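You operate a simulated robot arm through the tools that you are given. There is no shell and no other tool. Be economical: measure what you need, move in short steps, check, and stop when the job is done.

You run a simulated robot arm. Do the job below in one go: nothing can be reset, and whatever is moved stays where it is left.

JOB
Take the white funnel out of the oven, then heat the oven up to 120 degrees.
Fine: slide the upper shelf out for it; funnel on the worktop before the drying rack, shelf in, door shut; wait till the display shows 120.

It is judged by the outcome, as a careful person would: the job done as asked, and still so three seconds after it is handed in. It fails if anything else is knocked over, pushed out of place, dropped, spilled or broken.

ROBOT AND FRAMES
A 7-joint arm with a two-finger parallel gripper on a trunk, on a base that drives. Base frame: it is fixed to the floor where the robot stands at the start and does not move with it; the origin is under the middle of the robot, x ahead of it, y to its left, z up; the surface under the hand at the start is at about z = 1.43. Units: m, degrees, N and s.
With the tool pointing down near the work surface it reaches from about 0.4 to 0.76 m from the robot's upright axis, wherever it stands. Its first joint turns from -115.0 to 115.0 degrees. Places, roughly: bath drain lever [0.7, 0.6, 0.9]; cold tap lever [0.9, 0.7, 0.9]; oven dial [0.5, -0.2, 1.4]; oven door [0.5, 0, 1.1]; oven panel [0.5, 0, 1.4]; oven switch [0.5, 0.1, 1.4]; pure tap lever [0.9, 0.9, 0.9]; upper oven shelf [0.7, 0, 1.1]; worktop before the drying rack [0.6, 1.3, 0.8]. Payload 3.91 kg.
The TCP is the grasp point between the finger pads, 0.03 m short of the fingertips. In the tool frame z runs along the fingers and y along their closing line. The gripper opens to 0.11 m. The fingers are 0.02 m wide and 0.01 m thick; the gripper's body (0.048 by 0.112 m) begins 0.055 m behind the TCP.
Orientation is told as [roll, pitch, yaw] about the base's x, y, z axes, in that order, counted from this pose: with the fingers straight down and closing along the base's y, the tool's x points along the base's -x, its y along +y and its z along -z.

CONTROLS
- The arm moves only by the tool arm_command. Its argument "commands" is a list of rows, each an object of numbers (a shift or turn left out is 0, a gripper value left out holds the last): "grip": the finger opening in cm, from 0 to 11; "x", "y", "z": the shift along the tool's x, y, z in units of 400 mm (1.0 is 400 mm); "ax", "ay", "az": the turn, a rotation vector about the tool's x, y, z in units of 120 degrees (1.0 is 120 degrees). In form: [{"grip": .., "x": .., "y": .., "z": .., "ax": .., "ay": .., "az": ..}, ...]. A call has 1 to 10 rows; each row is the pose to reach, as a shift and turn from the pose commanded when the call began, along the tool's axes at that moment. A call with a number of a shift or a turn outside -1 to 1 is refused whole. Rows are played at 5 a second. More than 0.05 m and 8.6 degrees between two rows, or a gripper value outside its range, and nothing of the call is played. A pose out of reach is approached as far as the arm can. The call stops where the force on the tool passes 40 N (or 10 N more than at its start, if that is more) or the arm is blocked; 0.2 s more then pass. The fingers move at their own pace (about 0.153 m/s each) and stop on an object; they squeeze with about 22 N. The grip force told is the motor's: it shows also when the fingers shut on nothing. Time passes only in rows, and 0.2 s behind the last, so rows that repeat a pose let the fingers close. It gives the time, the measured TCP pose, the force on the tool (base axes), the opening and the grip force at its end, in the units of the frame above (readings bear some noise), with the torque about the TCP (base axes, N m) and any sound that the robot's microphone picked up.
- Cameras (640 x 400 px; columns grow to the right, rows downward): "scene" is now at [0.2182, 0.1519, 1.4989]; the picture's right is [-0.56, -0.83, 0.00], its down [-0.39, 0.26, -0.88] and it looks along [0.73, -0.49, -0.47] (base axes); focal length 214 px, centre (320, 200). "wrist" rides on the gripper at [0.072, 0.017, -0.103] in the tool frame; the picture's right is [-0.23, 0.97, 0.00], its down [-0.76, -0.18, -0.62] and it looks along [-0.61, -0.14, 0.78] (tool axes); focal length 222 px, centre (320, 200). There is no depth. A picture from a camera that has moved, and an enlarged one, comes with that camera's place and axes in the base frame and with its lens.
- snapshot(camera): a new picture of that camera. No time passes.
- raise_lower(by): slides the trunk up (or, below 0, down) by that many m; the arm and the scene camera ride with it, the base frame stays. It gives what a move gives, with no picture.
- steer(legs): drives the robot by 1 to 6 legs, each [ahead, left, turn to the left] in m, m and degrees, along the robot's own axes; the way and the turn of a leg run together, so that a leg with both is an arc; at most 1.5 m and 180 degrees a leg. The arm and the cameras ride along, it lands a little off, and it stops where it bumps. It gives what a move gives.
- head_to(pan, tilt): turns the head with the scene camera to pan (to the left, within 80 degrees either way) and tilt (down, from -29 to 69), counted from straight ahead of the robot. It gives what a move gives.
- zoom(camera, box): a new picture of the part [left, top, right, bottom] of that camera's present view, enlarged. No time passes.
- finish_job(): hands the job in; it is judged then, once.

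Go step by step. Nothing tells you exact positions but the pictures and the camera data: compare them with the known pose of the tool, close in by small moves and look again before you grip or let go. The budget is 120 turns and 90 pictures, counting those below and the enlarged ones. Unless the task says otherwise, let go and move clear before handing in, and close with one line.

The tools are called by a JSON object that holds its "api" and its "payload". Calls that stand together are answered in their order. arm_command: Moves the arm, as the interface text tells. Its arguments: {"type":"object","properties":{"commands":{"type":"array","items":{"type":"object","properties":{"grip":{"type":"number"},"x":{"type":"number"},"y":{"type":"number"},"z":{"type":"number"},"ax":{"type":"number"},"ay":{"type":"number"},"az":{"type":"number"}}}}},"required":["commands"]} The other tools are called the same way: raise_lower (by) slides the trunk up or down; steer (legs) drives the base; head_to (pan, tilt) turns the head that bears the scene camera; snapshot (camera) takes a picture; zoom (camera, box) takes an enlarged picture of a part of a camera's view; finish_job () hands the job in.

At the start:

```text
time: 0.0
position: [0.6581, -0.1131, 1.5328]
orientation: [0.1, 0.0, 0.0]
force: [0.9, -0.5, -0.5]
torque: [-0.01, 0.02, 0.01]
finger_gap: 0.11
grasp_force: 0.0
trunk travel left (down, up): [-0.825, 0.165]
robot x, y, heading: [0.0031, -0.0016, 0.0]
head pan, tilt: [-33.9, 28.1]
```

scene: 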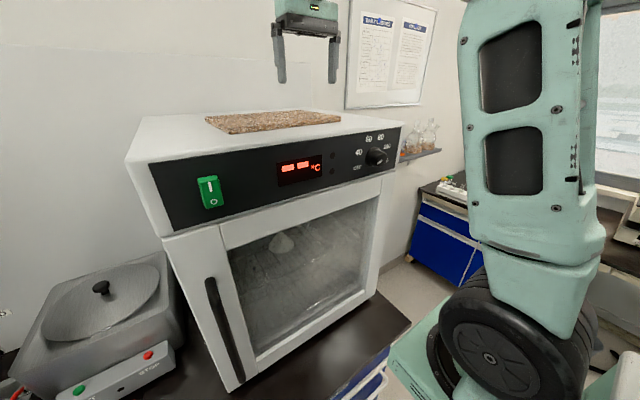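
wrist: 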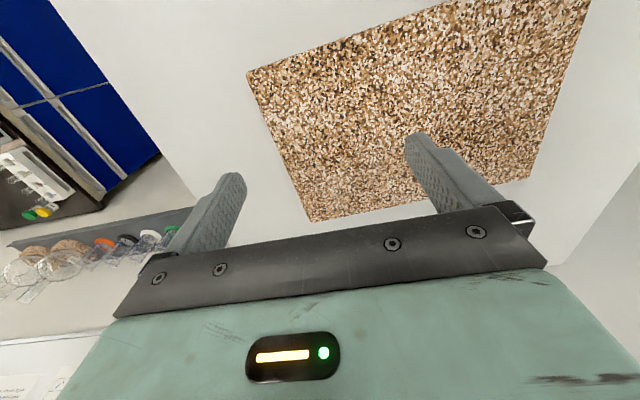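

I see the oven ahead, its door handle upright on the left (hinge on the right), the display showing dashes, a green switch and a dial. I'll look closer at the panel and the handle.

{"api": "zoom", "payload": {"camera": "scene", "box": [180, 120, 420, 270]}}

{"api": "zoom", "payload": {"camera": "scene", "box": [140, 220, 400, 400]}}

{"api": "head_to", "payload": {"pan": 60, "tilt": 35}}

{"api": "snapshot", "payload": {"camera": "scene"}}

```text
2.67 times, centred on (300, 195) of scene
camera zoom: at [0.2182, 0.1519, 1.4989], right [-0.56, -0.83, 0.0], down [-0.39, 0.26, -0.88], along [0.73, -0.49, -0.47], focal length 572 px, centre (373, 213)
```

zoom: 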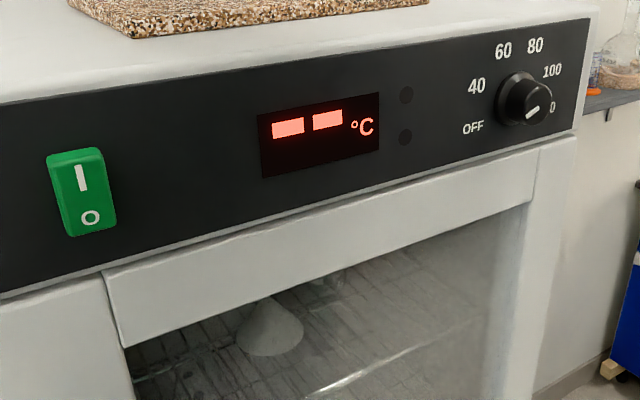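

```text
2.22 times, centred on (270, 310) of scene
camera zoom: at [0.2182, 0.1519, 1.4989], right [-0.56, -0.83, 0.0], down [-0.39, 0.26, -0.88], along [0.73, -0.49, -0.47], focal length 477 px, centre (431, -44)
```

zoom: 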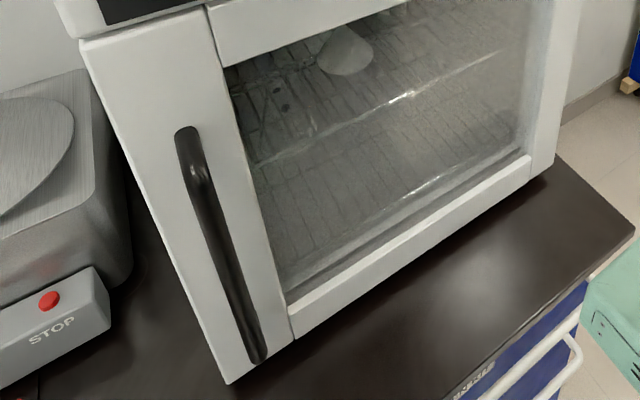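

```text
time: 1.7
position: [0.6572, -0.1128, 1.5326]
orientation: [0.0, 0.1, 0.0]
force: [1.1, 0.1, -0.8]
torque: [-0.03, -0.02, 0.0]
finger_gap: 0.1101
grasp_force: 0.1
trunk travel left (down, up): [-0.825, 0.165]
robot x, y, heading: [-0.0027, -0.0026, 0.0]
head pan, tilt: [60.0, 35.0]
```

```text
85 pictures are left
camera scene: at [0.1866, 0.279, 1.488], right [0.87, -0.5, 0.0], down [-0.29, -0.5, -0.82], along [0.41, 0.71, -0.57], focal length 214 px, centre (320, 200)
```

scene: 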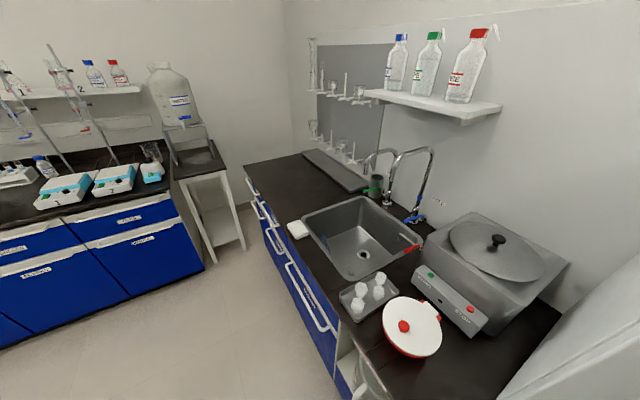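

The funnel is on the upper shelf at about (0.70, -0.03, 1.09). The door edge with the handle is at y≈0.17, and the hinge at y≈-0.27. I'll look at the counter edge and around the robot.

{"api": "head_to", "payload": {"pan": 0, "tilt": 55}}

{"api": "snapshot", "payload": {"camera": "scene"}}

{"api": "head_to", "payload": {"pan": -75, "tilt": 30}}

{"api": "snapshot", "payload": {"camera": "scene"}}

```text
time: 3.0
position: [0.6559, -0.1128, 1.5331]
orientation: [0.0, -0.1, 0.1]
force: [0.5, 0.1, 0.4]
torque: [-0.02, -0.03, 0.02]
finger_gap: 0.11
grasp_force: 0.1
trunk travel left (down, up): [-0.825, 0.165]
robot x, y, heading: [0.001, -0.0039, -0.1]
head pan, tilt: [0.0, 55.0]
```

```text
84 pictures are left
camera scene: at [0.2146, 0.2028, 1.4598], right [0.0, -1.0, 0.0], down [-0.82, 0.0, -0.57], along [0.57, 0.0, -0.82], focal length 214 px, centre (320, 200)
```

scene: 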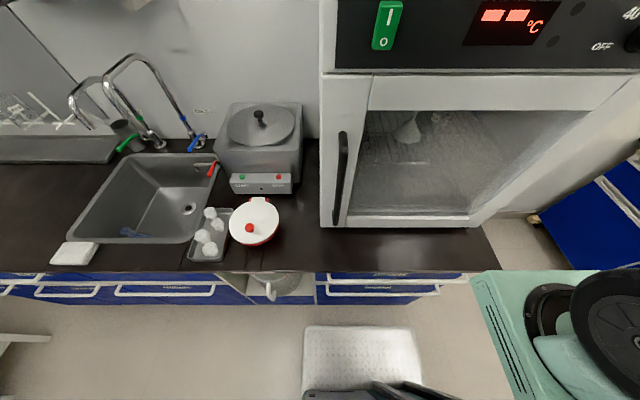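

```text
time: 4.5
position: [0.6561, -0.1123, 1.5327]
orientation: [0.0, 0.0, 0.0]
force: [0.5, -0.5, 0.0]
torque: [0.0, -0.01, 0.0]
finger_gap: 0.1097
grasp_force: 0.2
trunk travel left (down, up): [-0.825, 0.165]
robot x, y, heading: [-0.004, -0.0011, -0.1]
head pan, tilt: [-75.0, 30.0]
```

```text
83 pictures are left
camera scene: at [0.1659, 0.1154, 1.4958], right [-0.97, -0.26, 0.0], down [-0.13, 0.48, -0.87], along [0.22, -0.84, -0.5], focal length 214 px, centre (320, 200)
```

scene: 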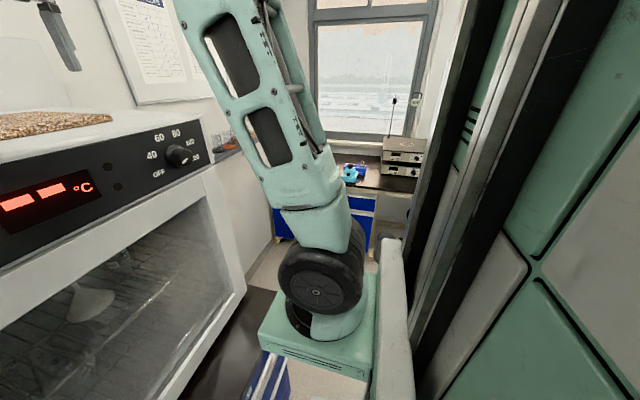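

The arm's shoulder stands at about (0.2, -0.19), so the door would swing into it. I'll back off and move left first, staying clear of the swing.

{"api": "steer", "payload": {"legs": [[-0.3, 0, 0], [0, 0.35, 0]]}}

{"api": "head_to", "payload": {"pan": -25, "tilt": 30}}

{"api": "snapshot", "payload": {"camera": "scene"}}

```text
time: 8.4
position: [0.3542, 0.2379, 1.5323]
orientation: [0.0, -0.1, -0.1]
force: [-0.4, 0.0, 0.7]
torque: [0.0, -0.02, 0.02]
finger_gap: 0.1101
grasp_force: 0.0
trunk travel left (down, up): [-0.825, 0.165]
robot x, y, heading: [-0.3018, 0.3519, -0.1]
head pan, tilt: [-75.0, 30.0]
```

```text
time: 9.6
position: [0.3547, 0.2363, 1.5338]
orientation: [0.0, 0.0, 0.0]
force: [0.0, 0.0, 0.1]
torque: [-0.04, 0.02, -0.02]
finger_gap: 0.11
grasp_force: 0.0
trunk travel left (down, up): [-0.825, 0.165]
robot x, y, heading: [-0.3033, 0.3524, 0.1]
head pan, tilt: [-25.0, 30.0]
```

```text
82 pictures are left
camera scene: at [-0.0768, 0.5146, 1.4958], right [-0.43, -0.91, 0.0], down [-0.45, 0.21, -0.87], along [0.78, -0.37, -0.5], focal length 214 px, centre (320, 200)
```

scene: 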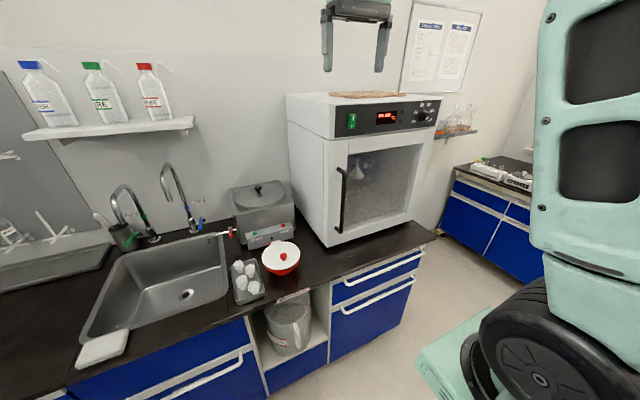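

Good view. I'll zoom to fix the handle's position and read the panel.

{"api": "zoom", "payload": {"camera": "scene", "box": [280, 80, 460, 260]}}

{"api": "zoom", "payload": {"camera": "scene", "box": [340, 95, 444, 145]}}

```text
2.22 times, centred on (370, 170) of scene
camera zoom: at [-0.0768, 0.5146, 1.4958], right [-0.43, -0.91, 0.0], down [-0.45, 0.21, -0.87], along [0.78, -0.37, -0.5], focal length 477 px, centre (209, 267)
```

zoom: 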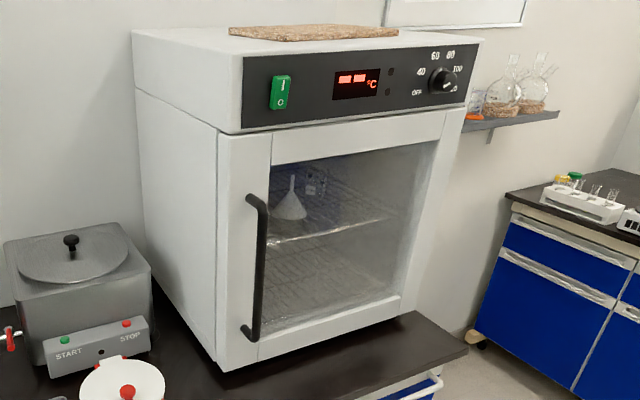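

```text
6.15 times, centred on (392, 120) of scene
camera zoom: at [-0.0768, 0.5146, 1.4958], right [-0.43, -0.91, 0.0], down [-0.45, 0.21, -0.87], along [0.78, -0.37, -0.5], focal length 1320 px, centre (-123, 692)
```

zoom: 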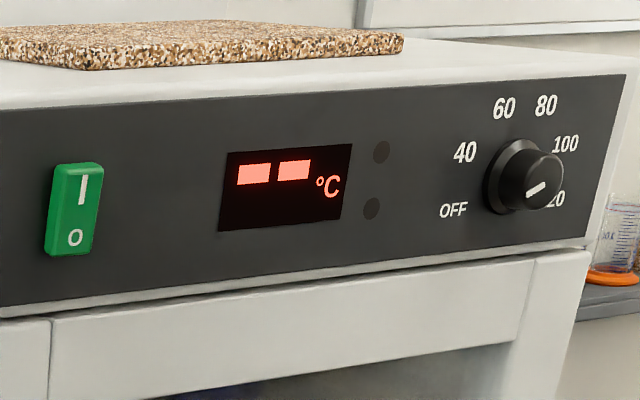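

The beakers share the shelf with the funnel, the handle bar is at about (0.495, 0.165) from z 0.98 to 1.22, and the dial points to OFF. Next I lower the trunk and turn the tool forward.

{"api": "raise_lower", "payload": {"by": -0.15}}

{"api": "arm_command", "payload": {"commands": [{"ay": -0.068, "z": 0.04}, {"ay": -0.136, "z": 0.08}, {"ay": -0.204, "z": 0.12}, {"ay": -0.272, "z": 0.16}, {"ay": -0.34, "z": 0.2}, {"ay": -0.408, "z": 0.24}, {"ay": -0.476, "z": 0.28}, {"ay": -0.544, "z": 0.32}, {"ay": -0.612, "z": 0.36}, {"ay": -0.68, "z": 0.4}]}}

```text
time: 11.3
position: [0.3538, 0.2368, 1.3828]
orientation: [0.0, -0.1, -0.1]
force: [-0.4, 0.2, 0.4]
torque: [0.0, -0.01, -0.01]
finger_gap: 0.1101
grasp_force: 0.1
trunk travel left (down, up): [-0.675, 0.315]
robot x, y, heading: [-0.3058, 0.3493, -0.3]
head pan, tilt: [-25.0, 30.0]
```

```text
time: 13.5
position: [0.3559, 0.2353, 1.2242]
orientation: [0.1, -81.7, -0.2]
force: [-0.7, -0.2, -0.2]
torque: [-0.03, 0.02, -0.03]
finger_gap: 0.1102
grasp_force: 0.0
out of reach, approached as far as the arm can: row 10
trunk travel left (down, up): [-0.675, 0.315]
robot x, y, heading: [-0.3003, 0.3484, 0.2]
head pan, tilt: [-25.0, 30.0]
```

The tool points forward. I'm moving to just before the handle.

{"api": "arm_command", "payload": {"commands": [{"x": 0.08, "y": -0.045, "z": 0.04, "ay": -0.017}, {"x": 0.16, "y": -0.09, "z": 0.08, "ay": -0.034}, {"x": 0.23, "y": -0.135, "z": 0.12, "ay": -0.051}, {"x": 0.29, "y": -0.175, "z": 0.155, "ay": -0.069}]}}

{"api": "snapshot", "payload": {"camera": "wrist"}}

{"api": "snapshot", "payload": {"camera": "scene"}}

```text
time: 14.5
position: [0.4029, 0.1654, 1.1009]
orientation: [-42.9, -90.0, 43.0]
force: [0.1, 0.3, 0.9]
torque: [0.02, 0.06, -0.02]
finger_gap: 0.1103
grasp_force: 0.1
out of reach, approached as far as the arm can: row 1, 2, 3
trunk travel left (down, up): [-0.675, 0.315]
robot x, y, heading: [-0.3034, 0.3487, -0.1]
head pan, tilt: [-25.0, 30.0]
```

```text
79 pictures are left
camera wrist: at [0.2991, 0.183, 1.0282], right [0.0, 0.97, 0.23], down [-0.62, -0.18, 0.76], along [0.78, -0.14, 0.61], focal length 222 px, centre (320, 200)
```

wrist: 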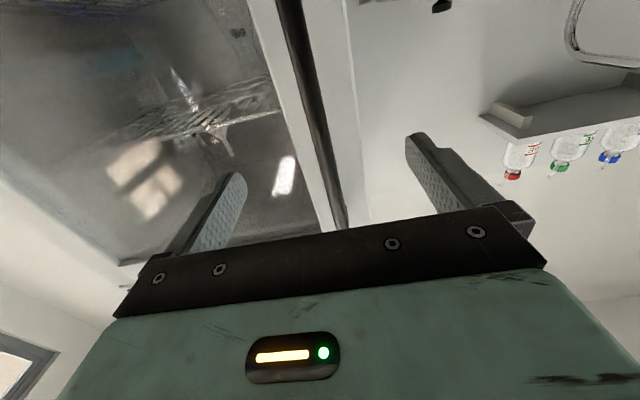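

```text
78 pictures are left
camera scene: at [-0.0774, 0.5149, 1.3459], right [-0.42, -0.91, 0.0], down [-0.45, 0.21, -0.87], along [0.78, -0.37, -0.5], focal length 214 px, centre (320, 200)
```

scene: 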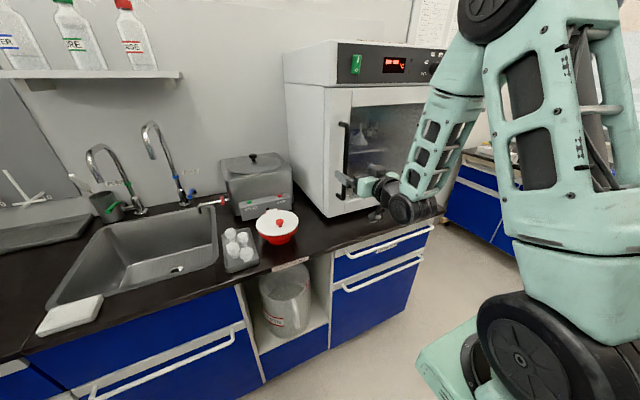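

The handle bar lies between the fingers. I'm moving forward in small steps.

{"api": "arm_command", "payload": {"commands": [{"z": 0.06}, {"z": 0.12}, {"z": 0.18}]}}

{"api": "snapshot", "payload": {"camera": "wrist"}}

{"api": "zoom", "payload": {"camera": "scene", "box": [310, 100, 450, 240]}}

```text
time: 15.3
position: [0.4758, 0.1666, 1.0991]
orientation: [2.8, -89.9, -3.0]
force: [-0.1, 0.0, 0.9]
torque: [0.02, 0.01, -0.01]
finger_gap: 0.1102
grasp_force: 0.1
trunk travel left (down, up): [-0.675, 0.315]
robot x, y, heading: [-0.3016, 0.3477, 0.0]
head pan, tilt: [-25.0, 30.0]
```

```text
77 pictures are left
camera wrist: at [0.3712, 0.1839, 1.0279], right [0.0, 0.97, 0.23], down [-0.62, -0.18, 0.76], along [0.78, -0.14, 0.61], focal length 222 px, centre (320, 200)
```

wrist: 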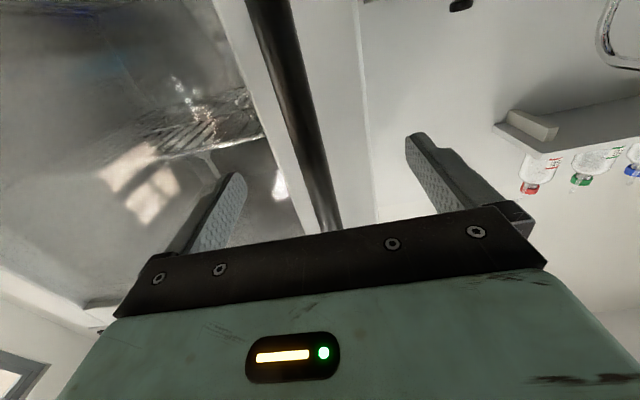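

```text
2.86 times, centred on (380, 170) of scene
camera zoom: at [-0.077, 0.5146, 1.3458], right [-0.42, -0.91, 0.0], down [-0.45, 0.21, -0.87], along [0.78, -0.37, -0.5], focal length 613 px, centre (149, 286)
```

zoom: 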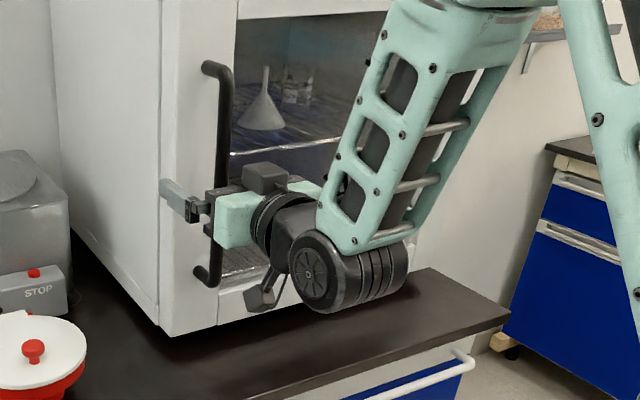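

{"api": "arm_command", "payload": {"commands": [{"z": 0.02}, {"z": 0.04}, {"z": 0.04, "grip": 6}, {"z": 0.04, "grip": 4}, {"z": 0.04, "grip": 2}, {"z": 0.04, "grip": 0}, {"z": 0.04, "grip": 0}]}}

{"api": "snapshot", "payload": {"camera": "wrist"}}

```text
time: 16.9
position: [0.4904, 0.1653, 1.1008]
orientation: [-1.0, -89.9, 0.9]
force: [0.0, 1.8, -0.5]
torque: [0.02, -0.13, 0.02]
finger_gap: 0.0156
grasp_force: 44.7
trunk travel left (down, up): [-0.675, 0.315]
robot x, y, heading: [-0.3028, 0.3479, -0.1]
head pan, tilt: [-25.0, 30.0]
```

```text
75 pictures are left
camera wrist: at [0.3869, 0.1834, 1.0281], right [0.0, 0.97, 0.23], down [-0.62, -0.18, 0.76], along [0.78, -0.14, 0.6], focal length 222 px, centre (320, 200)
```

wrist: 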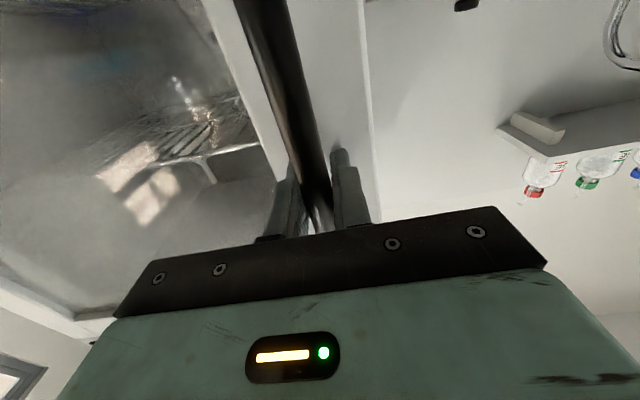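

The bar is gripped. I'll pull the door open along an arc about the hinge near (0.54, -0.27), with the tool turning half as far as the door.

{"api": "arm_command", "payload": {"commands": [{"z": -0.019, "y": -0.002, "ax": -0.004}, {"z": -0.038, "y": -0.005, "ax": -0.008}, {"z": -0.0755, "y": -0.011, "ax": -0.017}, {"z": -0.113, "y": -0.019, "ax": -0.025}, {"z": -0.1685, "y": -0.033, "ax": -0.0375}, {"z": -0.2235, "y": -0.049, "ax": -0.05}, {"z": -0.2775, "y": -0.0695, "ax": -0.0625}]}}

{"api": "snapshot", "payload": {"camera": "scene"}}

```text
time: 18.5
position: [0.3792, 0.1408, 1.1011]
orientation: [17.8, -89.7, -10.1]
force: [-6.2, 16.7, -2.2]
torque: [-0.01, -0.37, -0.07]
finger_gap: 0.0158
grasp_force: 45.0
trunk travel left (down, up): [-0.675, 0.315]
robot x, y, heading: [-0.3013, 0.3536, -0.1]
head pan, tilt: [-25.0, 30.0]
```

```text
74 pictures are left
camera scene: at [-0.0771, 0.5159, 1.3456], right [-0.42, -0.91, 0.0], down [-0.45, 0.21, -0.87], along [0.78, -0.37, -0.5], focal length 214 px, centre (320, 200)
```

scene: 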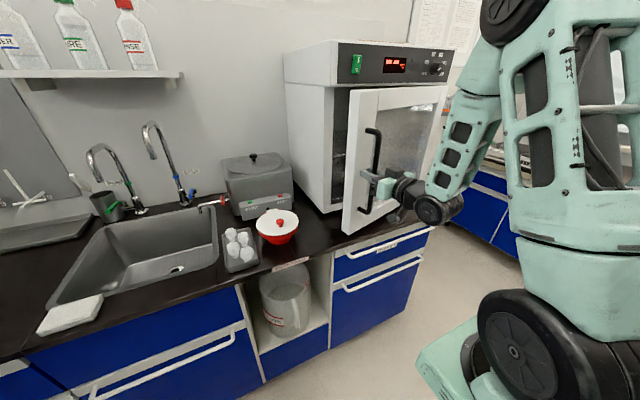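

The door is opening, with some sideways force, so the hinge is slightly nearer than I assumed. I'll go on to about 30°, then push it from inside.

{"api": "arm_command", "payload": {"commands": [{"z": -0.0965, "y": -0.006, "ax": -0.021}, {"z": -0.187, "y": -0.037, "ax": -0.042}, {"z": -0.275, "y": -0.076, "ax": -0.0625}]}}

```text
time: 18.9
position: [0.37, 0.1378, 1.1]
orientation: [31.4, -89.8, -21.7]
force: [-2.2, 8.1, 3.6]
torque: [-0.24, 0.28, -0.16]
finger_gap: 0.0157
grasp_force: 44.8
out of reach, approached as far as the arm can: row 1
trunk travel left (down, up): [-0.675, 0.315]
robot x, y, heading: [-0.3019, 0.3499, -0.0]
head pan, tilt: [-25.0, 30.0]
stopped in row 1: the force on the tool passed its limit at 49 N (the readings are from after the stop); the commanded pose is now the measured one
```

The arm is folded too tightly to pull further, so I'll drive the base back along the arc while holding the handle.

{"api": "steer", "payload": {"legs": [[-0.04, -0.014, 0], [-0.035, -0.016, 0], [-0.03, -0.018, 0]]}}

{"api": "snapshot", "payload": {"camera": "scene"}}

```text
time: 19.6
position: [0.3682, 0.1366, 1.1006]
orientation: [39.0, -89.8, -29.0]
force: [-0.5, 1.5, 4.3]
torque: [-0.3, 0.69, -0.08]
finger_gap: 0.0157
grasp_force: 44.9
trunk travel left (down, up): [-0.675, 0.315]
robot x, y, heading: [-0.3045, 0.3463, -0.0]
head pan, tilt: [-25.0, 30.0]
stopped in leg 1: the robot was blocked; the commanded pose is now the measured one
```

```text
73 pictures are left
camera scene: at [-0.0777, 0.513, 1.3458], right [-0.43, -0.9, 0.0], down [-0.45, 0.21, -0.87], along [0.78, -0.37, -0.5], focal length 214 px, centre (320, 200)
```

scene: 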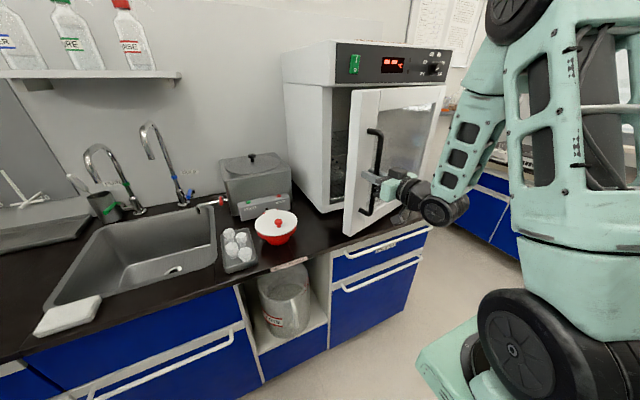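

Driving with the handle held is blocked. I'll let go, back out and then push the door from its inner edge.

{"api": "arm_command", "payload": {"commands": [{"grip": 6}, {"grip": 6}, {"grip": 6}]}}

{"api": "steer", "payload": {"legs": [[-0.1, 0, 0]]}}

{"api": "snapshot", "payload": {"camera": "scene"}}

```text
time: 20.4
position: [0.3686, 0.1376, 1.1008]
orientation: [42.6, -89.7, -32.7]
force: [0.0, 0.9, -0.3]
torque: [0.0, 0.01, 0.0]
finger_gap: 0.0599
grasp_force: 0.0
trunk travel left (down, up): [-0.675, 0.315]
robot x, y, heading: [-0.3023, 0.349, -0.1]
head pan, tilt: [-25.0, 30.0]
```

```text
time: 21.1
position: [0.3675, 0.1369, 1.1002]
orientation: [36.9, -89.6, -27.2]
force: [-0.6, 0.6, 0.3]
torque: [-0.04, -0.01, 0.01]
finger_gap: 0.06
grasp_force: 0.1
trunk travel left (down, up): [-0.675, 0.315]
robot x, y, heading: [-0.3044, 0.3513, -0.6]
head pan, tilt: [-25.0, 30.0]
stopped in leg 1: the robot was blocked; the commanded pose is now the measured one
```

```text
72 pictures are left
camera scene: at [-0.0775, 0.5125, 1.3458], right [-0.43, -0.9, 0.0], down [-0.45, 0.21, -0.87], along [0.78, -0.37, -0.5], focal length 214 px, centre (320, 200)
```

scene: 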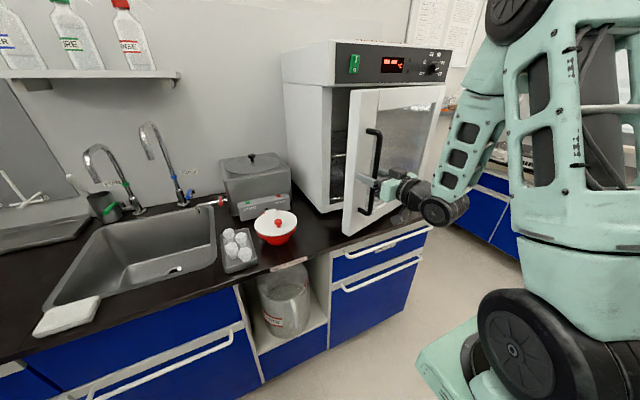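

Something behind the robot stops it at x = -0.3, so I have to work from here. Tilting the tool downwards about the grasp point gives the arm room to withdraw.

{"api": "arm_command", "payload": {"commands": [{"ay": 0.065}, {"ay": 0.13, "z": -0.02}, {"ay": 0.195, "z": -0.06}, {"ay": 0.26, "z": -0.1}, {"ay": 0.325, "z": -0.14}]}}

{"api": "snapshot", "payload": {"camera": "scene"}}

```text
time: 22.3
position: [0.3126, 0.1268, 1.1011]
orientation: [0.3, -50.6, 9.6]
force: [-0.1, -0.4, -0.4]
torque: [0.01, -0.02, 0.04]
finger_gap: 0.0597
grasp_force: 0.1
trunk travel left (down, up): [-0.675, 0.315]
robot x, y, heading: [-0.2993, 0.3512, -0.3]
head pan, tilt: [-25.0, 30.0]
```

```text
71 pictures are left
camera scene: at [-0.0773, 0.5124, 1.3457], right [-0.43, -0.9, 0.0], down [-0.45, 0.21, -0.87], along [0.78, -0.37, -0.5], focal length 214 px, centre (320, 200)
```

scene: 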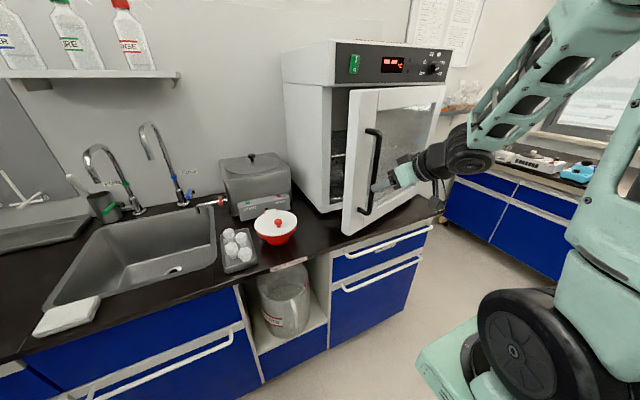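

The gripper is clear of the handle. I'll raise it to point straight down, hook the closed fingers over the door's top edge from inside and draw it open.

{"api": "arm_command", "payload": {"commands": [{"grip": 6, "z": -0.0635, "x": -0.077, "ay": 0.053}, {"grip": 3, "z": -0.127, "x": -0.154, "ay": 0.105}, {"grip": 0, "z": -0.19, "x": -0.232, "ay": 0.158}, {"z": -0.254, "x": -0.309, "ay": 0.21}, {"z": -0.317, "x": -0.386, "ay": 0.263}, {"z": -0.381, "x": -0.463, "ay": 0.315}, {"z": -0.445, "x": -0.541, "ay": 0.368}, {"z": -0.508, "x": -0.618, "ay": 0.42}]}}

{"api": "head_to", "payload": {"pan": -35, "tilt": 20}}

{"api": "snapshot", "payload": {"camera": "scene"}}

{"api": "snapshot", "payload": {"camera": "wrist"}}

```text
time: 24.1
position: [0.2639, 0.1514, 1.3986]
orientation: [0.0, -0.4, 10.1]
force: [-0.3, 0.3, -0.1]
torque: [-0.02, 0.0, 0.03]
finger_gap: 0.0001
grasp_force: 22.0
out of reach, approached as far as the arm can: row 7, 8
trunk travel left (down, up): [-0.675, 0.315]
robot x, y, heading: [-0.3007, 0.3487, -0.5]
head pan, tilt: [-25.0, 30.0]
```

```text
time: 24.8
position: [0.2632, 0.1507, 1.3992]
orientation: [0.2, -0.5, 10.1]
force: [-0.3, -0.2, 0.2]
torque: [0.02, 0.02, 0.02]
finger_gap: 0.0
grasp_force: 21.8
trunk travel left (down, up): [-0.675, 0.315]
robot x, y, heading: [-0.3033, 0.3493, -0.6]
head pan, tilt: [-35.0, 20.0]
```

```text
70 pictures are left
camera scene: at [-0.0832, 0.4973, 1.3618], right [-0.58, -0.82, 0.0], down [-0.28, 0.2, -0.94], along [0.77, -0.54, -0.34], focal length 214 px, centre (320, 200)
```

scene: 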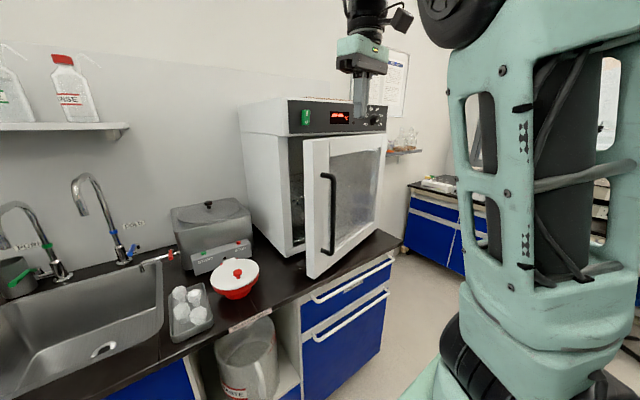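

```text
69 pictures are left
camera wrist: at [0.1876, 0.1549, 1.501], right [0.05, 1.0, 0.01], down [0.78, -0.04, 0.63], along [0.63, -0.03, -0.78], focal length 222 px, centre (320, 200)
```

wrist: 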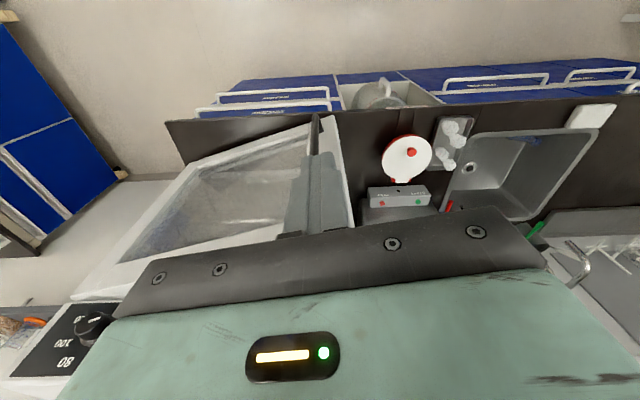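

The door's corner is at about (0.385, 0.185, 1.32). I'm moving over the top to the inner side.

{"api": "arm_command", "payload": {"commands": [{"x": -0.115, "y": -0.033}, {"x": -0.23, "y": -0.066}, {"x": -0.345, "y": -0.099}, {"x": -0.459, "y": -0.132}]}}

{"api": "snapshot", "payload": {"camera": "scene"}}

{"api": "snapshot", "payload": {"camera": "wrist"}}

```text
time: 25.8
position: [0.2963, 0.1924, 1.3607]
orientation: [0.3, -0.5, 9.9]
force: [-0.4, -0.7, -0.3]
torque: [0.15, 0.0, 0.01]
finger_gap: 0.0
grasp_force: 22.1
out of reach, approached as far as the arm can: row 1, 2, 3, 4
trunk travel left (down, up): [-0.675, 0.315]
robot x, y, heading: [-0.3018, 0.3508, -0.3]
head pan, tilt: [-35.0, 20.0]
```

```text
68 pictures are left
camera scene: at [-0.0837, 0.4967, 1.362], right [-0.58, -0.82, 0.0], down [-0.28, 0.2, -0.94], along [0.77, -0.54, -0.34], focal length 214 px, centre (320, 200)
```

scene: 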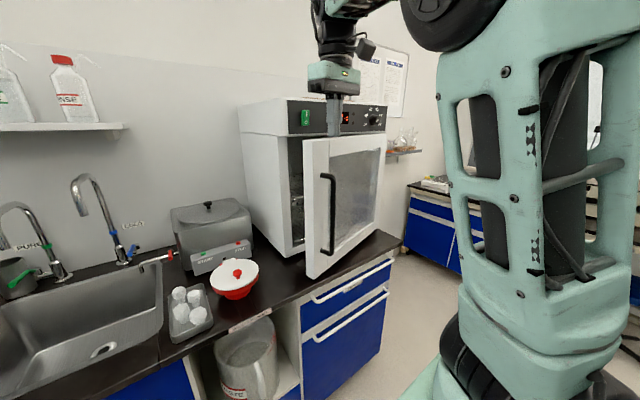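

```text
67 pictures are left
camera wrist: at [0.2207, 0.1961, 1.4637], right [0.06, 1.0, 0.01], down [0.78, -0.05, 0.63], along [0.63, -0.03, -0.78], focal length 222 px, centre (320, 200)
```

wrist: 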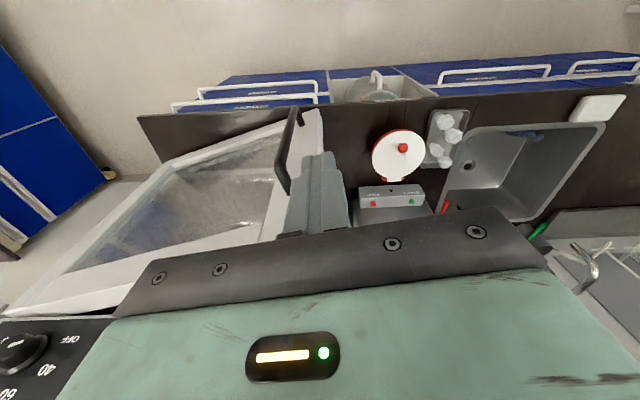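

The arm is too stretched at this height, so I'll raise the trunk and then come down into place.

{"api": "raise_lower", "payload": {"by": 0.25}}

{"api": "arm_command", "payload": {"commands": [{"x": -0.1, "y": -0.04, "z": 0.08}, {"x": -0.2, "y": -0.08, "z": 0.16}, {"x": -0.3, "y": -0.12, "z": 0.24}, {"x": -0.38, "y": -0.18, "z": 0.34}, {"x": -0.38, "y": -0.24, "z": 0.42}, {"x": -0.36, "y": -0.24, "z": 0.48}]}}

{"api": "snapshot", "payload": {"camera": "scene"}}

{"api": "snapshot", "payload": {"camera": "wrist"}}

```text
time: 28.4
position: [0.2972, 0.1931, 1.6114]
orientation: [0.2, -0.4, 10.0]
force: [0.3, 0.0, -0.2]
torque: [-0.02, -0.03, 0.0]
finger_gap: 0.0
grasp_force: 22.0
trunk travel left (down, up): [-0.925, 0.065]
robot x, y, heading: [-0.3013, 0.3521, -0.3]
head pan, tilt: [-35.0, 20.0]
```

```text
refused: row 1 steps farther than a row can; nothing moved
```

```text
66 pictures are left
camera scene: at [-0.0832, 0.4973, 1.6118], right [-0.58, -0.82, 0.0], down [-0.28, 0.2, -0.94], along [0.77, -0.54, -0.34], focal length 214 px, centre (320, 200)
```

scene: 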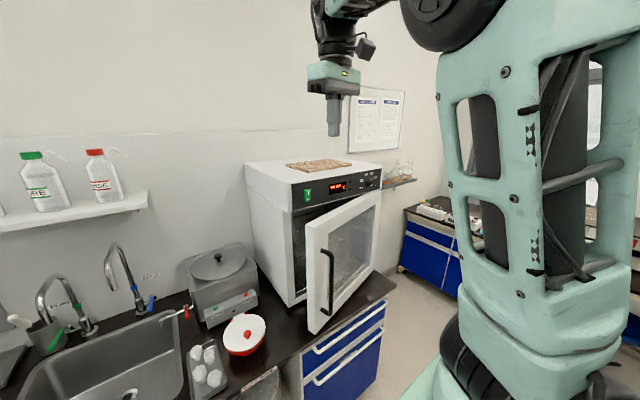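

```text
65 pictures are left
camera wrist: at [0.2214, 0.1969, 1.7135], right [0.06, 1.0, 0.01], down [0.78, -0.05, 0.63], along [0.63, -0.03, -0.78], focal length 222 px, centre (320, 200)
```

wrist: 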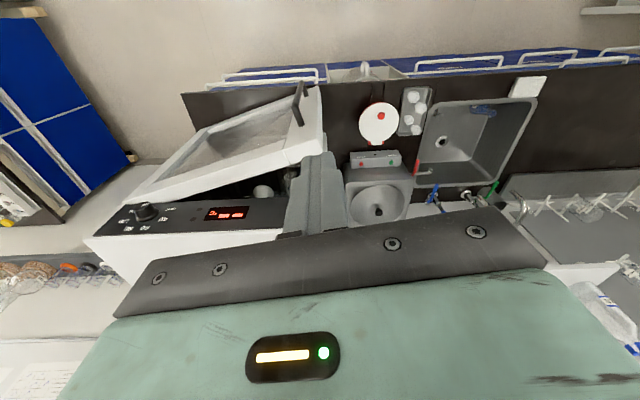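

{"api": "zoom", "payload": {"camera": "wrist", "box": [80, 70, 360, 270]}}

```text
2.00 times, centred on (220, 170) of wrist
camera zoom: at [0.2214, 0.1969, 1.7135], right [0.06, 1.0, 0.01], down [0.78, -0.05, 0.63], along [0.63, -0.03, -0.78], focal length 444 px, centre (520, 260)
```

zoom: 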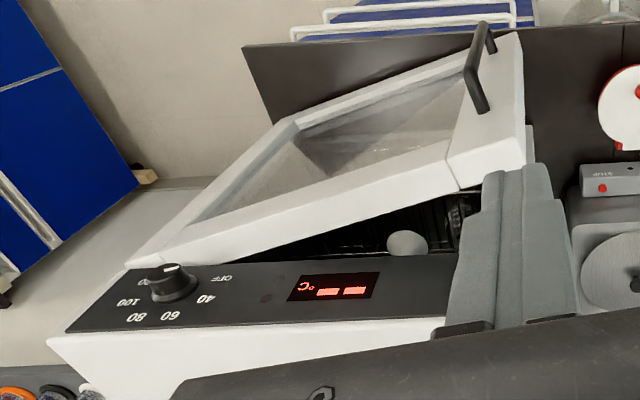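

The gap behind the door top is about 7 cm near y 0.16. I'll go above it, square the tool and check before going down.

{"api": "arm_command", "payload": {"commands": [{"x": -0.1, "y": -0.039, "z": 0.02, "az": 0.02}, {"x": -0.2, "y": -0.078, "z": 0.04, "az": 0.04}, {"x": -0.3, "y": -0.117, "z": 0.06, "az": 0.06}, {"x": -0.404, "y": -0.155, "z": 0.08, "az": 0.083}, {"x": -0.404, "y": -0.155, "z": 0.18, "az": 0.083}, {"x": -0.404, "y": -0.155, "z": 0.28, "az": 0.083}, {"x": -0.404, "y": -0.155, "z": 0.38, "az": 0.083}, {"x": -0.404, "y": -0.155, "z": 0.47, "az": 0.083}]}}

{"api": "snapshot", "payload": {"camera": "wrist"}}

{"api": "zoom", "payload": {"camera": "scene", "box": [220, 80, 440, 340]}}

```text
time: 30.2
position: [0.317, 0.2127, 1.457]
orientation: [0.2, -0.6, -0.2]
force: [0.8, -0.3, 0.1]
torque: [-0.02, -0.03, 0.01]
finger_gap: 0.0
grasp_force: 22.3
out of reach, approached as far as the arm can: row 1, 2, 3, 4, 5, 6, 7, 8
trunk travel left (down, up): [-0.925, 0.065]
robot x, y, heading: [-0.302, 0.3534, -0.1]
head pan, tilt: [-35.0, 20.0]
```

```text
63 pictures are left
camera wrist: at [0.2436, 0.231, 1.5594], right [0.23, 0.97, 0.01], down [0.76, -0.18, 0.63], along [0.61, -0.14, -0.78], focal length 222 px, centre (320, 200)
```

wrist: 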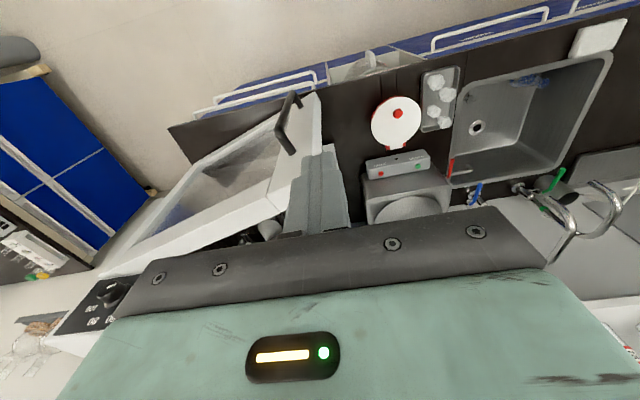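

```text
1.54 times, centred on (330, 210) of scene
camera zoom: at [-0.0833, 0.4974, 1.6119], right [-0.58, -0.82, 0.0], down [-0.28, 0.2, -0.94], along [0.77, -0.54, -0.34], focal length 330 px, centre (305, 185)
```

zoom: 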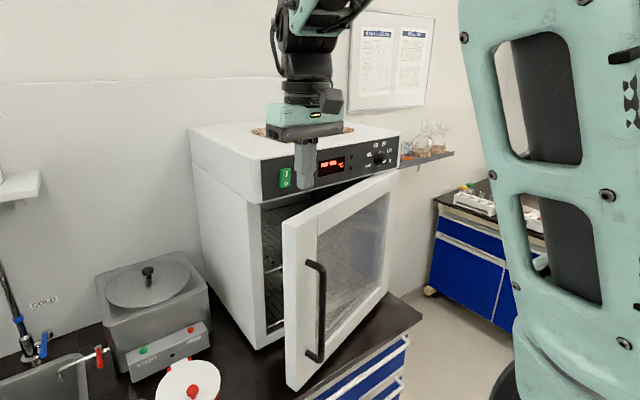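

The arm still won't reach outwards here, so I'll look at its posture.

{"api": "head_to", "payload": {"pan": -45, "tilt": -22}}

{"api": "snapshot", "payload": {"camera": "scene"}}

```text
time: 31.3
position: [0.3174, 0.215, 1.4575]
orientation: [0.3, -0.4, -0.1]
force: [-0.7, -0.1, -0.4]
torque: [0.01, 0.01, -0.01]
finger_gap: 0.0
grasp_force: 22.1
trunk travel left (down, up): [-0.925, 0.065]
robot x, y, heading: [-0.3047, 0.3537, -0.1]
head pan, tilt: [-45.0, -22.0]
```

```text
61 pictures are left
camera scene: at [-0.1071, 0.4985, 1.676], right [-0.71, -0.7, 0.0], down [0.26, -0.27, -0.93], along [0.65, -0.66, 0.37], focal length 214 px, centre (320, 200)
```

scene: 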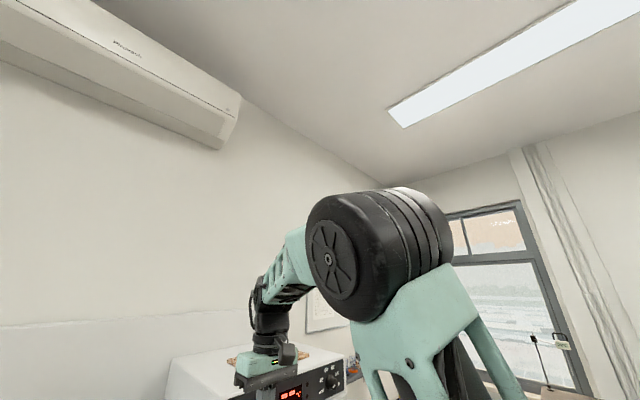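

{"api": "arm_command", "payload": {"commands": [{"x": -0.05}, {"x": -0.1}]}}

{"api": "arm_command", "payload": {"commands": [{"z": -0.05, "ay": 0.02}, {"z": -0.1, "ay": 0.04}, {"z": -0.15, "ay": 0.06}]}}

```text
time: 31.9
position: [0.3209, 0.223, 1.4591]
orientation: [0.3, -0.3, 0.0]
force: [0.2, -0.3, 0.9]
torque: [-0.04, -0.01, -0.01]
finger_gap: 0.0
grasp_force: 22.1
out of reach, approached as far as the arm can: row 1, 2
trunk travel left (down, up): [-0.925, 0.065]
robot x, y, heading: [-0.3027, 0.3519, 0.0]
head pan, tilt: [-45.0, -22.0]
```

```text
time: 32.7
position: [0.2998, 0.2306, 1.519]
orientation: [0.5, 6.8, -0.1]
force: [0.2, -1.7, 0.9]
torque: [-0.01, 0.02, 0.01]
finger_gap: 0.0001
grasp_force: 21.5
out of reach, approached as far as the arm can: row 1, 2, 3
trunk travel left (down, up): [-0.925, 0.065]
robot x, y, heading: [-0.3038, 0.347, -0.5]
head pan, tilt: [-45.0, -22.0]
```

{"api": "arm_command", "payload": {"commands": [{"ay": -0.06}, {"ay": -0.12}, {"ay": -0.18, "z": 0.02}, {"ay": -0.24, "z": 0.04}, {"ay": -0.3, "z": 0.06}]}}

{"api": "arm_command", "payload": {"commands": [{"az": 0.05}, {"az": 0.1}, {"az": 0.15}]}}

{"api": "snapshot", "payload": {"camera": "scene"}}

```text
time: 33.9
position: [0.2965, 0.2319, 1.4946]
orientation: [0.4, -29.2, -0.3]
force: [0.0, 0.6, 0.1]
torque: [-0.03, 0.01, -0.03]
finger_gap: 0.0
grasp_force: 21.9
trunk travel left (down, up): [-0.925, 0.065]
robot x, y, heading: [-0.3026, 0.3518, -0.3]
head pan, tilt: [-45.0, -22.0]
```

```text
time: 34.7
position: [0.3091, 0.2164, 1.4888]
orientation: [10.2, -27.3, -20.6]
force: [0.8, 0.3, 0.1]
torque: [0.01, 0.0, 0.0]
finger_gap: 0.0
grasp_force: 22.1
out of reach, approached as far as the arm can: row 2, 3
trunk travel left (down, up): [-0.925, 0.065]
robot x, y, heading: [-0.3039, 0.3491, -0.5]
head pan, tilt: [-45.0, -22.0]
```

```text
60 pictures are left
camera scene: at [-0.1074, 0.4985, 1.6761], right [-0.71, -0.7, 0.0], down [0.26, -0.27, -0.93], along [0.65, -0.66, 0.37], focal length 214 px, centre (320, 200)
```

scene: 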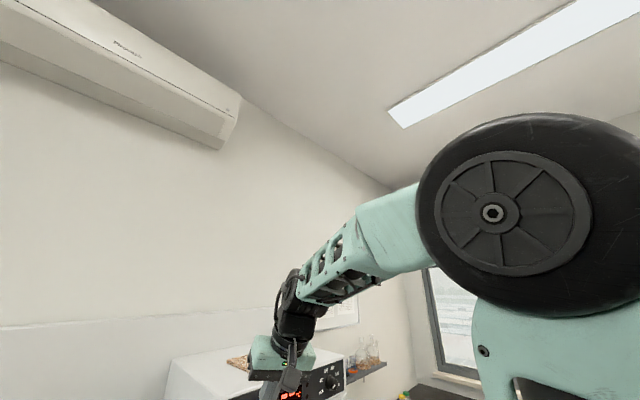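

{"api": "arm_command", "payload": {"commands": [{"az": -0.05}, {"az": -0.1}, {"az": -0.15}, {"az": -0.2}, {"az": -0.25}, {"az": -0.3}]}}

{"api": "snapshot", "payload": {"camera": "scene"}}

```text
time: 36.1
position: [0.3087, 0.2165, 1.4872]
orientation: [-9.5, -27.6, 20.3]
force: [0.0, -0.2, -0.6]
torque: [0.0, -0.01, 0.02]
finger_gap: 0.0001
grasp_force: 22.3
trunk travel left (down, up): [-0.925, 0.065]
robot x, y, heading: [-0.3053, 0.3457, -0.2]
head pan, tilt: [-45.0, -22.0]
```

```text
59 pictures are left
camera scene: at [-0.1072, 0.4985, 1.676], right [-0.71, -0.7, 0.0], down [0.26, -0.27, -0.93], along [0.65, -0.66, 0.37], focal length 214 px, centre (320, 200)
```

scene: 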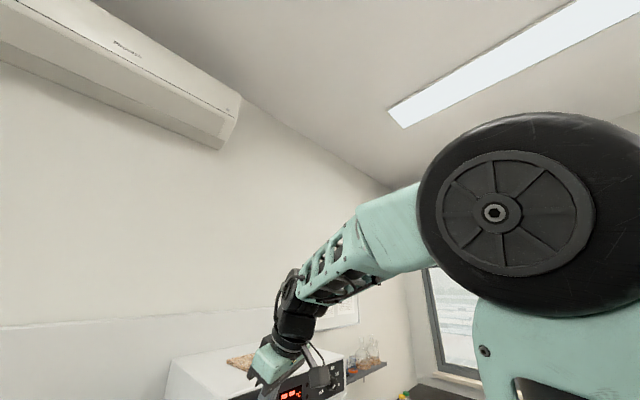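

The arm has freed itself; the elbow is now back. I'll square the tool again.

{"api": "arm_command", "payload": {"commands": [{"az": 0.05}, {"az": 0.1}, {"az": 0.15}]}}

{"api": "arm_command", "payload": {"commands": [{"ay": 0.06, "x": -0.05}, {"ay": 0.12, "x": -0.1}, {"ay": 0.18, "x": -0.15}, {"ay": 0.24, "x": -0.2}]}}

```text
time: 36.9
position: [0.3084, 0.2161, 1.4885]
orientation: [0.3, -29.1, -0.4]
force: [0.3, -1.3, -0.8]
torque: [-0.02, 0.01, -0.01]
finger_gap: 0.0
grasp_force: 22.4
trunk travel left (down, up): [-0.925, 0.065]
robot x, y, heading: [-0.3027, 0.3497, -0.4]
head pan, tilt: [-45.0, -22.0]
```

```text
time: 37.9
position: [0.3267, 0.2322, 1.5259]
orientation: [0.2, -0.2, 0.0]
force: [-0.6, -1.4, -0.4]
torque: [0.04, 0.01, 0.0]
finger_gap: 0.0
grasp_force: 22.0
out of reach, approached as far as the arm can: row 3, 4
trunk travel left (down, up): [-0.925, 0.065]
robot x, y, heading: [-0.3026, 0.3462, -0.2]
head pan, tilt: [-45.0, -22.0]
```

The tool-down pose is stuck in this posture. I'll tilt forward, stretch out above the oven and then turn down again, which should take the arm out of the fold.

{"api": "arm_command", "payload": {"commands": [{"ay": -0.06, "z": -0.05}, {"ay": -0.12, "z": -0.1}, {"ay": -0.18, "z": -0.15}, {"ay": -0.24, "z": -0.2}, {"ay": -0.3, "z": -0.25}, {"ay": -0.36, "z": -0.3}]}}

{"api": "arm_command", "payload": {"commands": [{"z": 0.07, "x": -0.07, "y": -0.02}, {"z": 0.14, "x": -0.14, "y": -0.04}, {"z": 0.21, "x": -0.21, "y": -0.06}, {"z": 0.28, "x": -0.28, "y": -0.08}, {"z": 0.35, "x": -0.35, "y": -0.1}]}}

{"api": "snapshot", "payload": {"camera": "scene"}}

```text
time: 39.3
position: [0.3261, 0.2307, 1.6446]
orientation: [0.5, -43.6, -0.4]
force: [0.2, 1.1, 0.3]
torque: [0.0, 0.02, -0.02]
finger_gap: 0.0
grasp_force: 22.1
trunk travel left (down, up): [-0.925, 0.065]
robot x, y, heading: [-0.2997, 0.3471, -0.4]
head pan, tilt: [-45.0, -22.0]
```

```text
time: 40.5
position: [0.4544, 0.2134, 1.6273]
orientation: [0.4, -43.6, -0.3]
force: [0.1, -0.4, -0.5]
torque: [0.04, 0.01, 0.05]
finger_gap: 0.0
grasp_force: 22.2
out of reach, approached as far as the arm can: row 4, 5
trunk travel left (down, up): [-0.925, 0.065]
robot x, y, heading: [-0.3024, 0.35, -0.3]
head pan, tilt: [-45.0, -22.0]
```

```text
58 pictures are left
camera scene: at [-0.1074, 0.4982, 1.6761], right [-0.71, -0.7, 0.0], down [0.26, -0.27, -0.93], along [0.65, -0.66, 0.37], focal length 214 px, centre (320, 200)
```

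scene: 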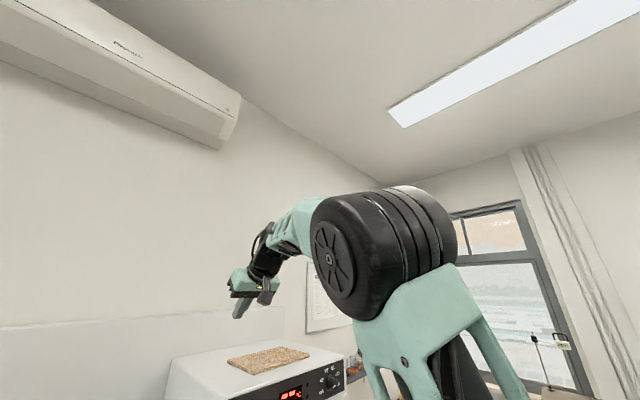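

In this wrist posture the tool can point forward but not straight down, and forward is all the rest of the job needs. I'll level the tool, move left, lower the trunk, and push the door open from its free edge with the fingers pointing to the right.

{"api": "arm_command", "payload": {"commands": [{"ay": -0.06}, {"ay": -0.12}, {"ay": -0.18}, {"ay": -0.24}, {"ay": -0.3}, {"ay": -0.37}]}}

{"api": "steer", "payload": {"legs": [[0, 0.35, 0]]}}

{"api": "raise_lower", "payload": {"by": -0.3}}

{"api": "head_to", "payload": {"pan": -40, "tilt": 25}}

{"api": "snapshot", "payload": {"camera": "scene"}}

```text
time: 41.9
position: [0.4526, 0.2114, 1.6295]
orientation: [0.2, -87.7, -0.3]
force: [0.4, -1.2, -0.6]
torque: [0.04, 0.03, 0.04]
finger_gap: 0.0
grasp_force: 22.0
trunk travel left (down, up): [-0.925, 0.065]
robot x, y, heading: [-0.3008, 0.3514, -0.3]
head pan, tilt: [-45.0, -22.0]
```

```text
time: 44.2
position: [0.4559, 0.5627, 1.6295]
orientation: [7.8, -87.9, -7.5]
force: [-0.1, -0.3, 0.1]
torque: [0.02, 0.01, -0.01]
finger_gap: 0.0001
grasp_force: 21.6
trunk travel left (down, up): [-0.925, 0.065]
robot x, y, heading: [-0.3006, 0.6938, 0.1]
head pan, tilt: [-45.0, -22.0]
```

```text
time: 47.2
position: [0.4548, 0.5629, 1.3309]
orientation: [7.4, -87.9, -7.3]
force: [-0.8, -0.1, 0.6]
torque: [0.0, -0.01, -0.01]
finger_gap: 0.0
grasp_force: 21.4
trunk travel left (down, up): [-0.625, 0.365]
robot x, y, heading: [-0.298, 0.6951, 0.0]
head pan, tilt: [-45.0, -22.0]
```

```text
time: 48.3
position: [0.4574, 0.5624, 1.3304]
orientation: [7.5, -87.9, -7.3]
force: [-0.2, 0.4, -0.7]
torque: [0.02, 0.0, 0.01]
finger_gap: 0.0
grasp_force: 22.1
trunk travel left (down, up): [-0.625, 0.365]
robot x, y, heading: [-0.3018, 0.6994, 0.2]
head pan, tilt: [-40.0, 25.0]
```

```text
57 pictures are left
camera scene: at [-0.0887, 0.8395, 1.3038], right [-0.64, -0.77, 0.0], down [-0.32, 0.27, -0.91], along [0.69, -0.58, -0.42], focal length 214 px, centre (320, 200)
```

scene: 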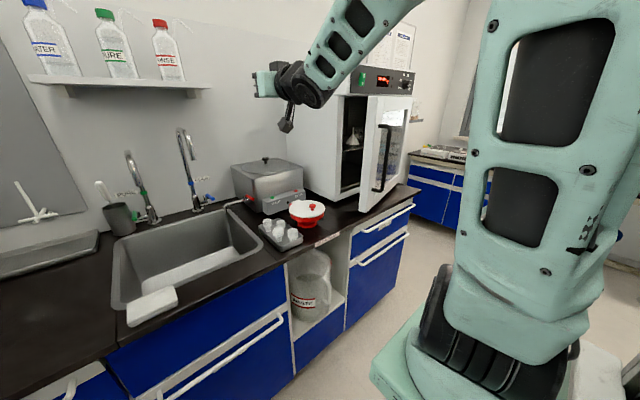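

{"api": "arm_command", "payload": {"commands": [{"ax": 0.0625, "x": 0.045}, {"ax": 0.125, "x": 0.09}, {"ax": 0.1875, "x": 0.135}, {"ax": 0.25, "x": 0.18}, {"ax": 0.3125, "x": 0.225}, {"ax": 0.375, "x": 0.27}, {"ax": 0.4375, "x": 0.315}, {"ax": 0.5, "x": 0.36}]}}

{"api": "snapshot", "payload": {"camera": "scene"}}

{"api": "snapshot", "payload": {"camera": "wrist"}}

```text
time: 50.1
position: [0.3894, 0.5551, 1.2226]
orientation: [-50.9, -87.8, -8.9]
force: [0.2, -1.0, -0.5]
torque: [0.0, -0.02, 0.02]
finger_gap: 0.0
grasp_force: 22.7
out of reach, approached as far as the arm can: row 6, 7, 8
trunk travel left (down, up): [-0.625, 0.365]
robot x, y, heading: [-0.2995, 0.6974, -0.1]
head pan, tilt: [-40.0, 25.0]
```

```text
56 pictures are left
camera scene: at [-0.0886, 0.8394, 1.3038], right [-0.64, -0.77, 0.0], down [-0.32, 0.27, -0.91], along [0.69, -0.58, -0.42], focal length 214 px, centre (320, 200)
```

scene: 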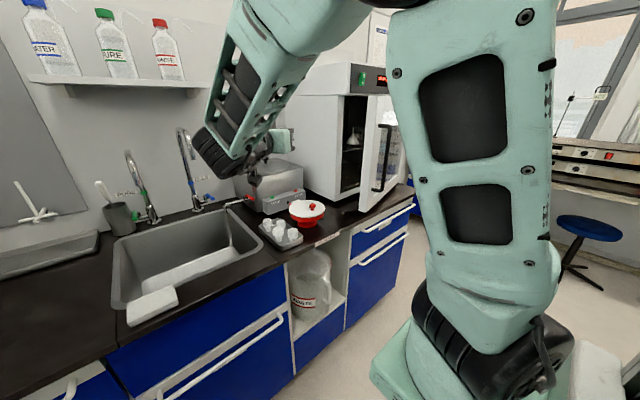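

```text
55 pictures are left
camera wrist: at [0.349, 0.6541, 1.1523], right [0.85, 0.49, 0.2], down [-0.44, 0.44, 0.78], along [0.29, -0.75, 0.59], focal length 222 px, centre (320, 200)
```

wrist: 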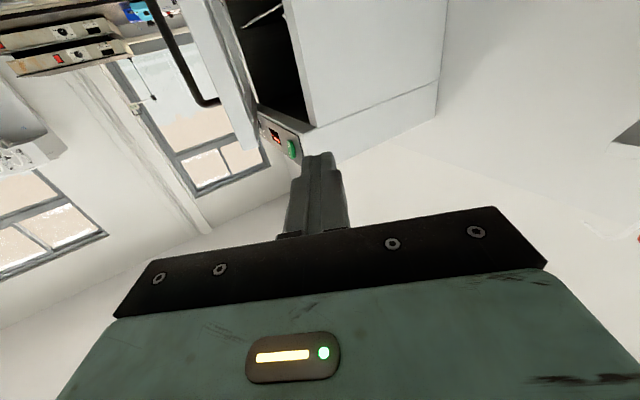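

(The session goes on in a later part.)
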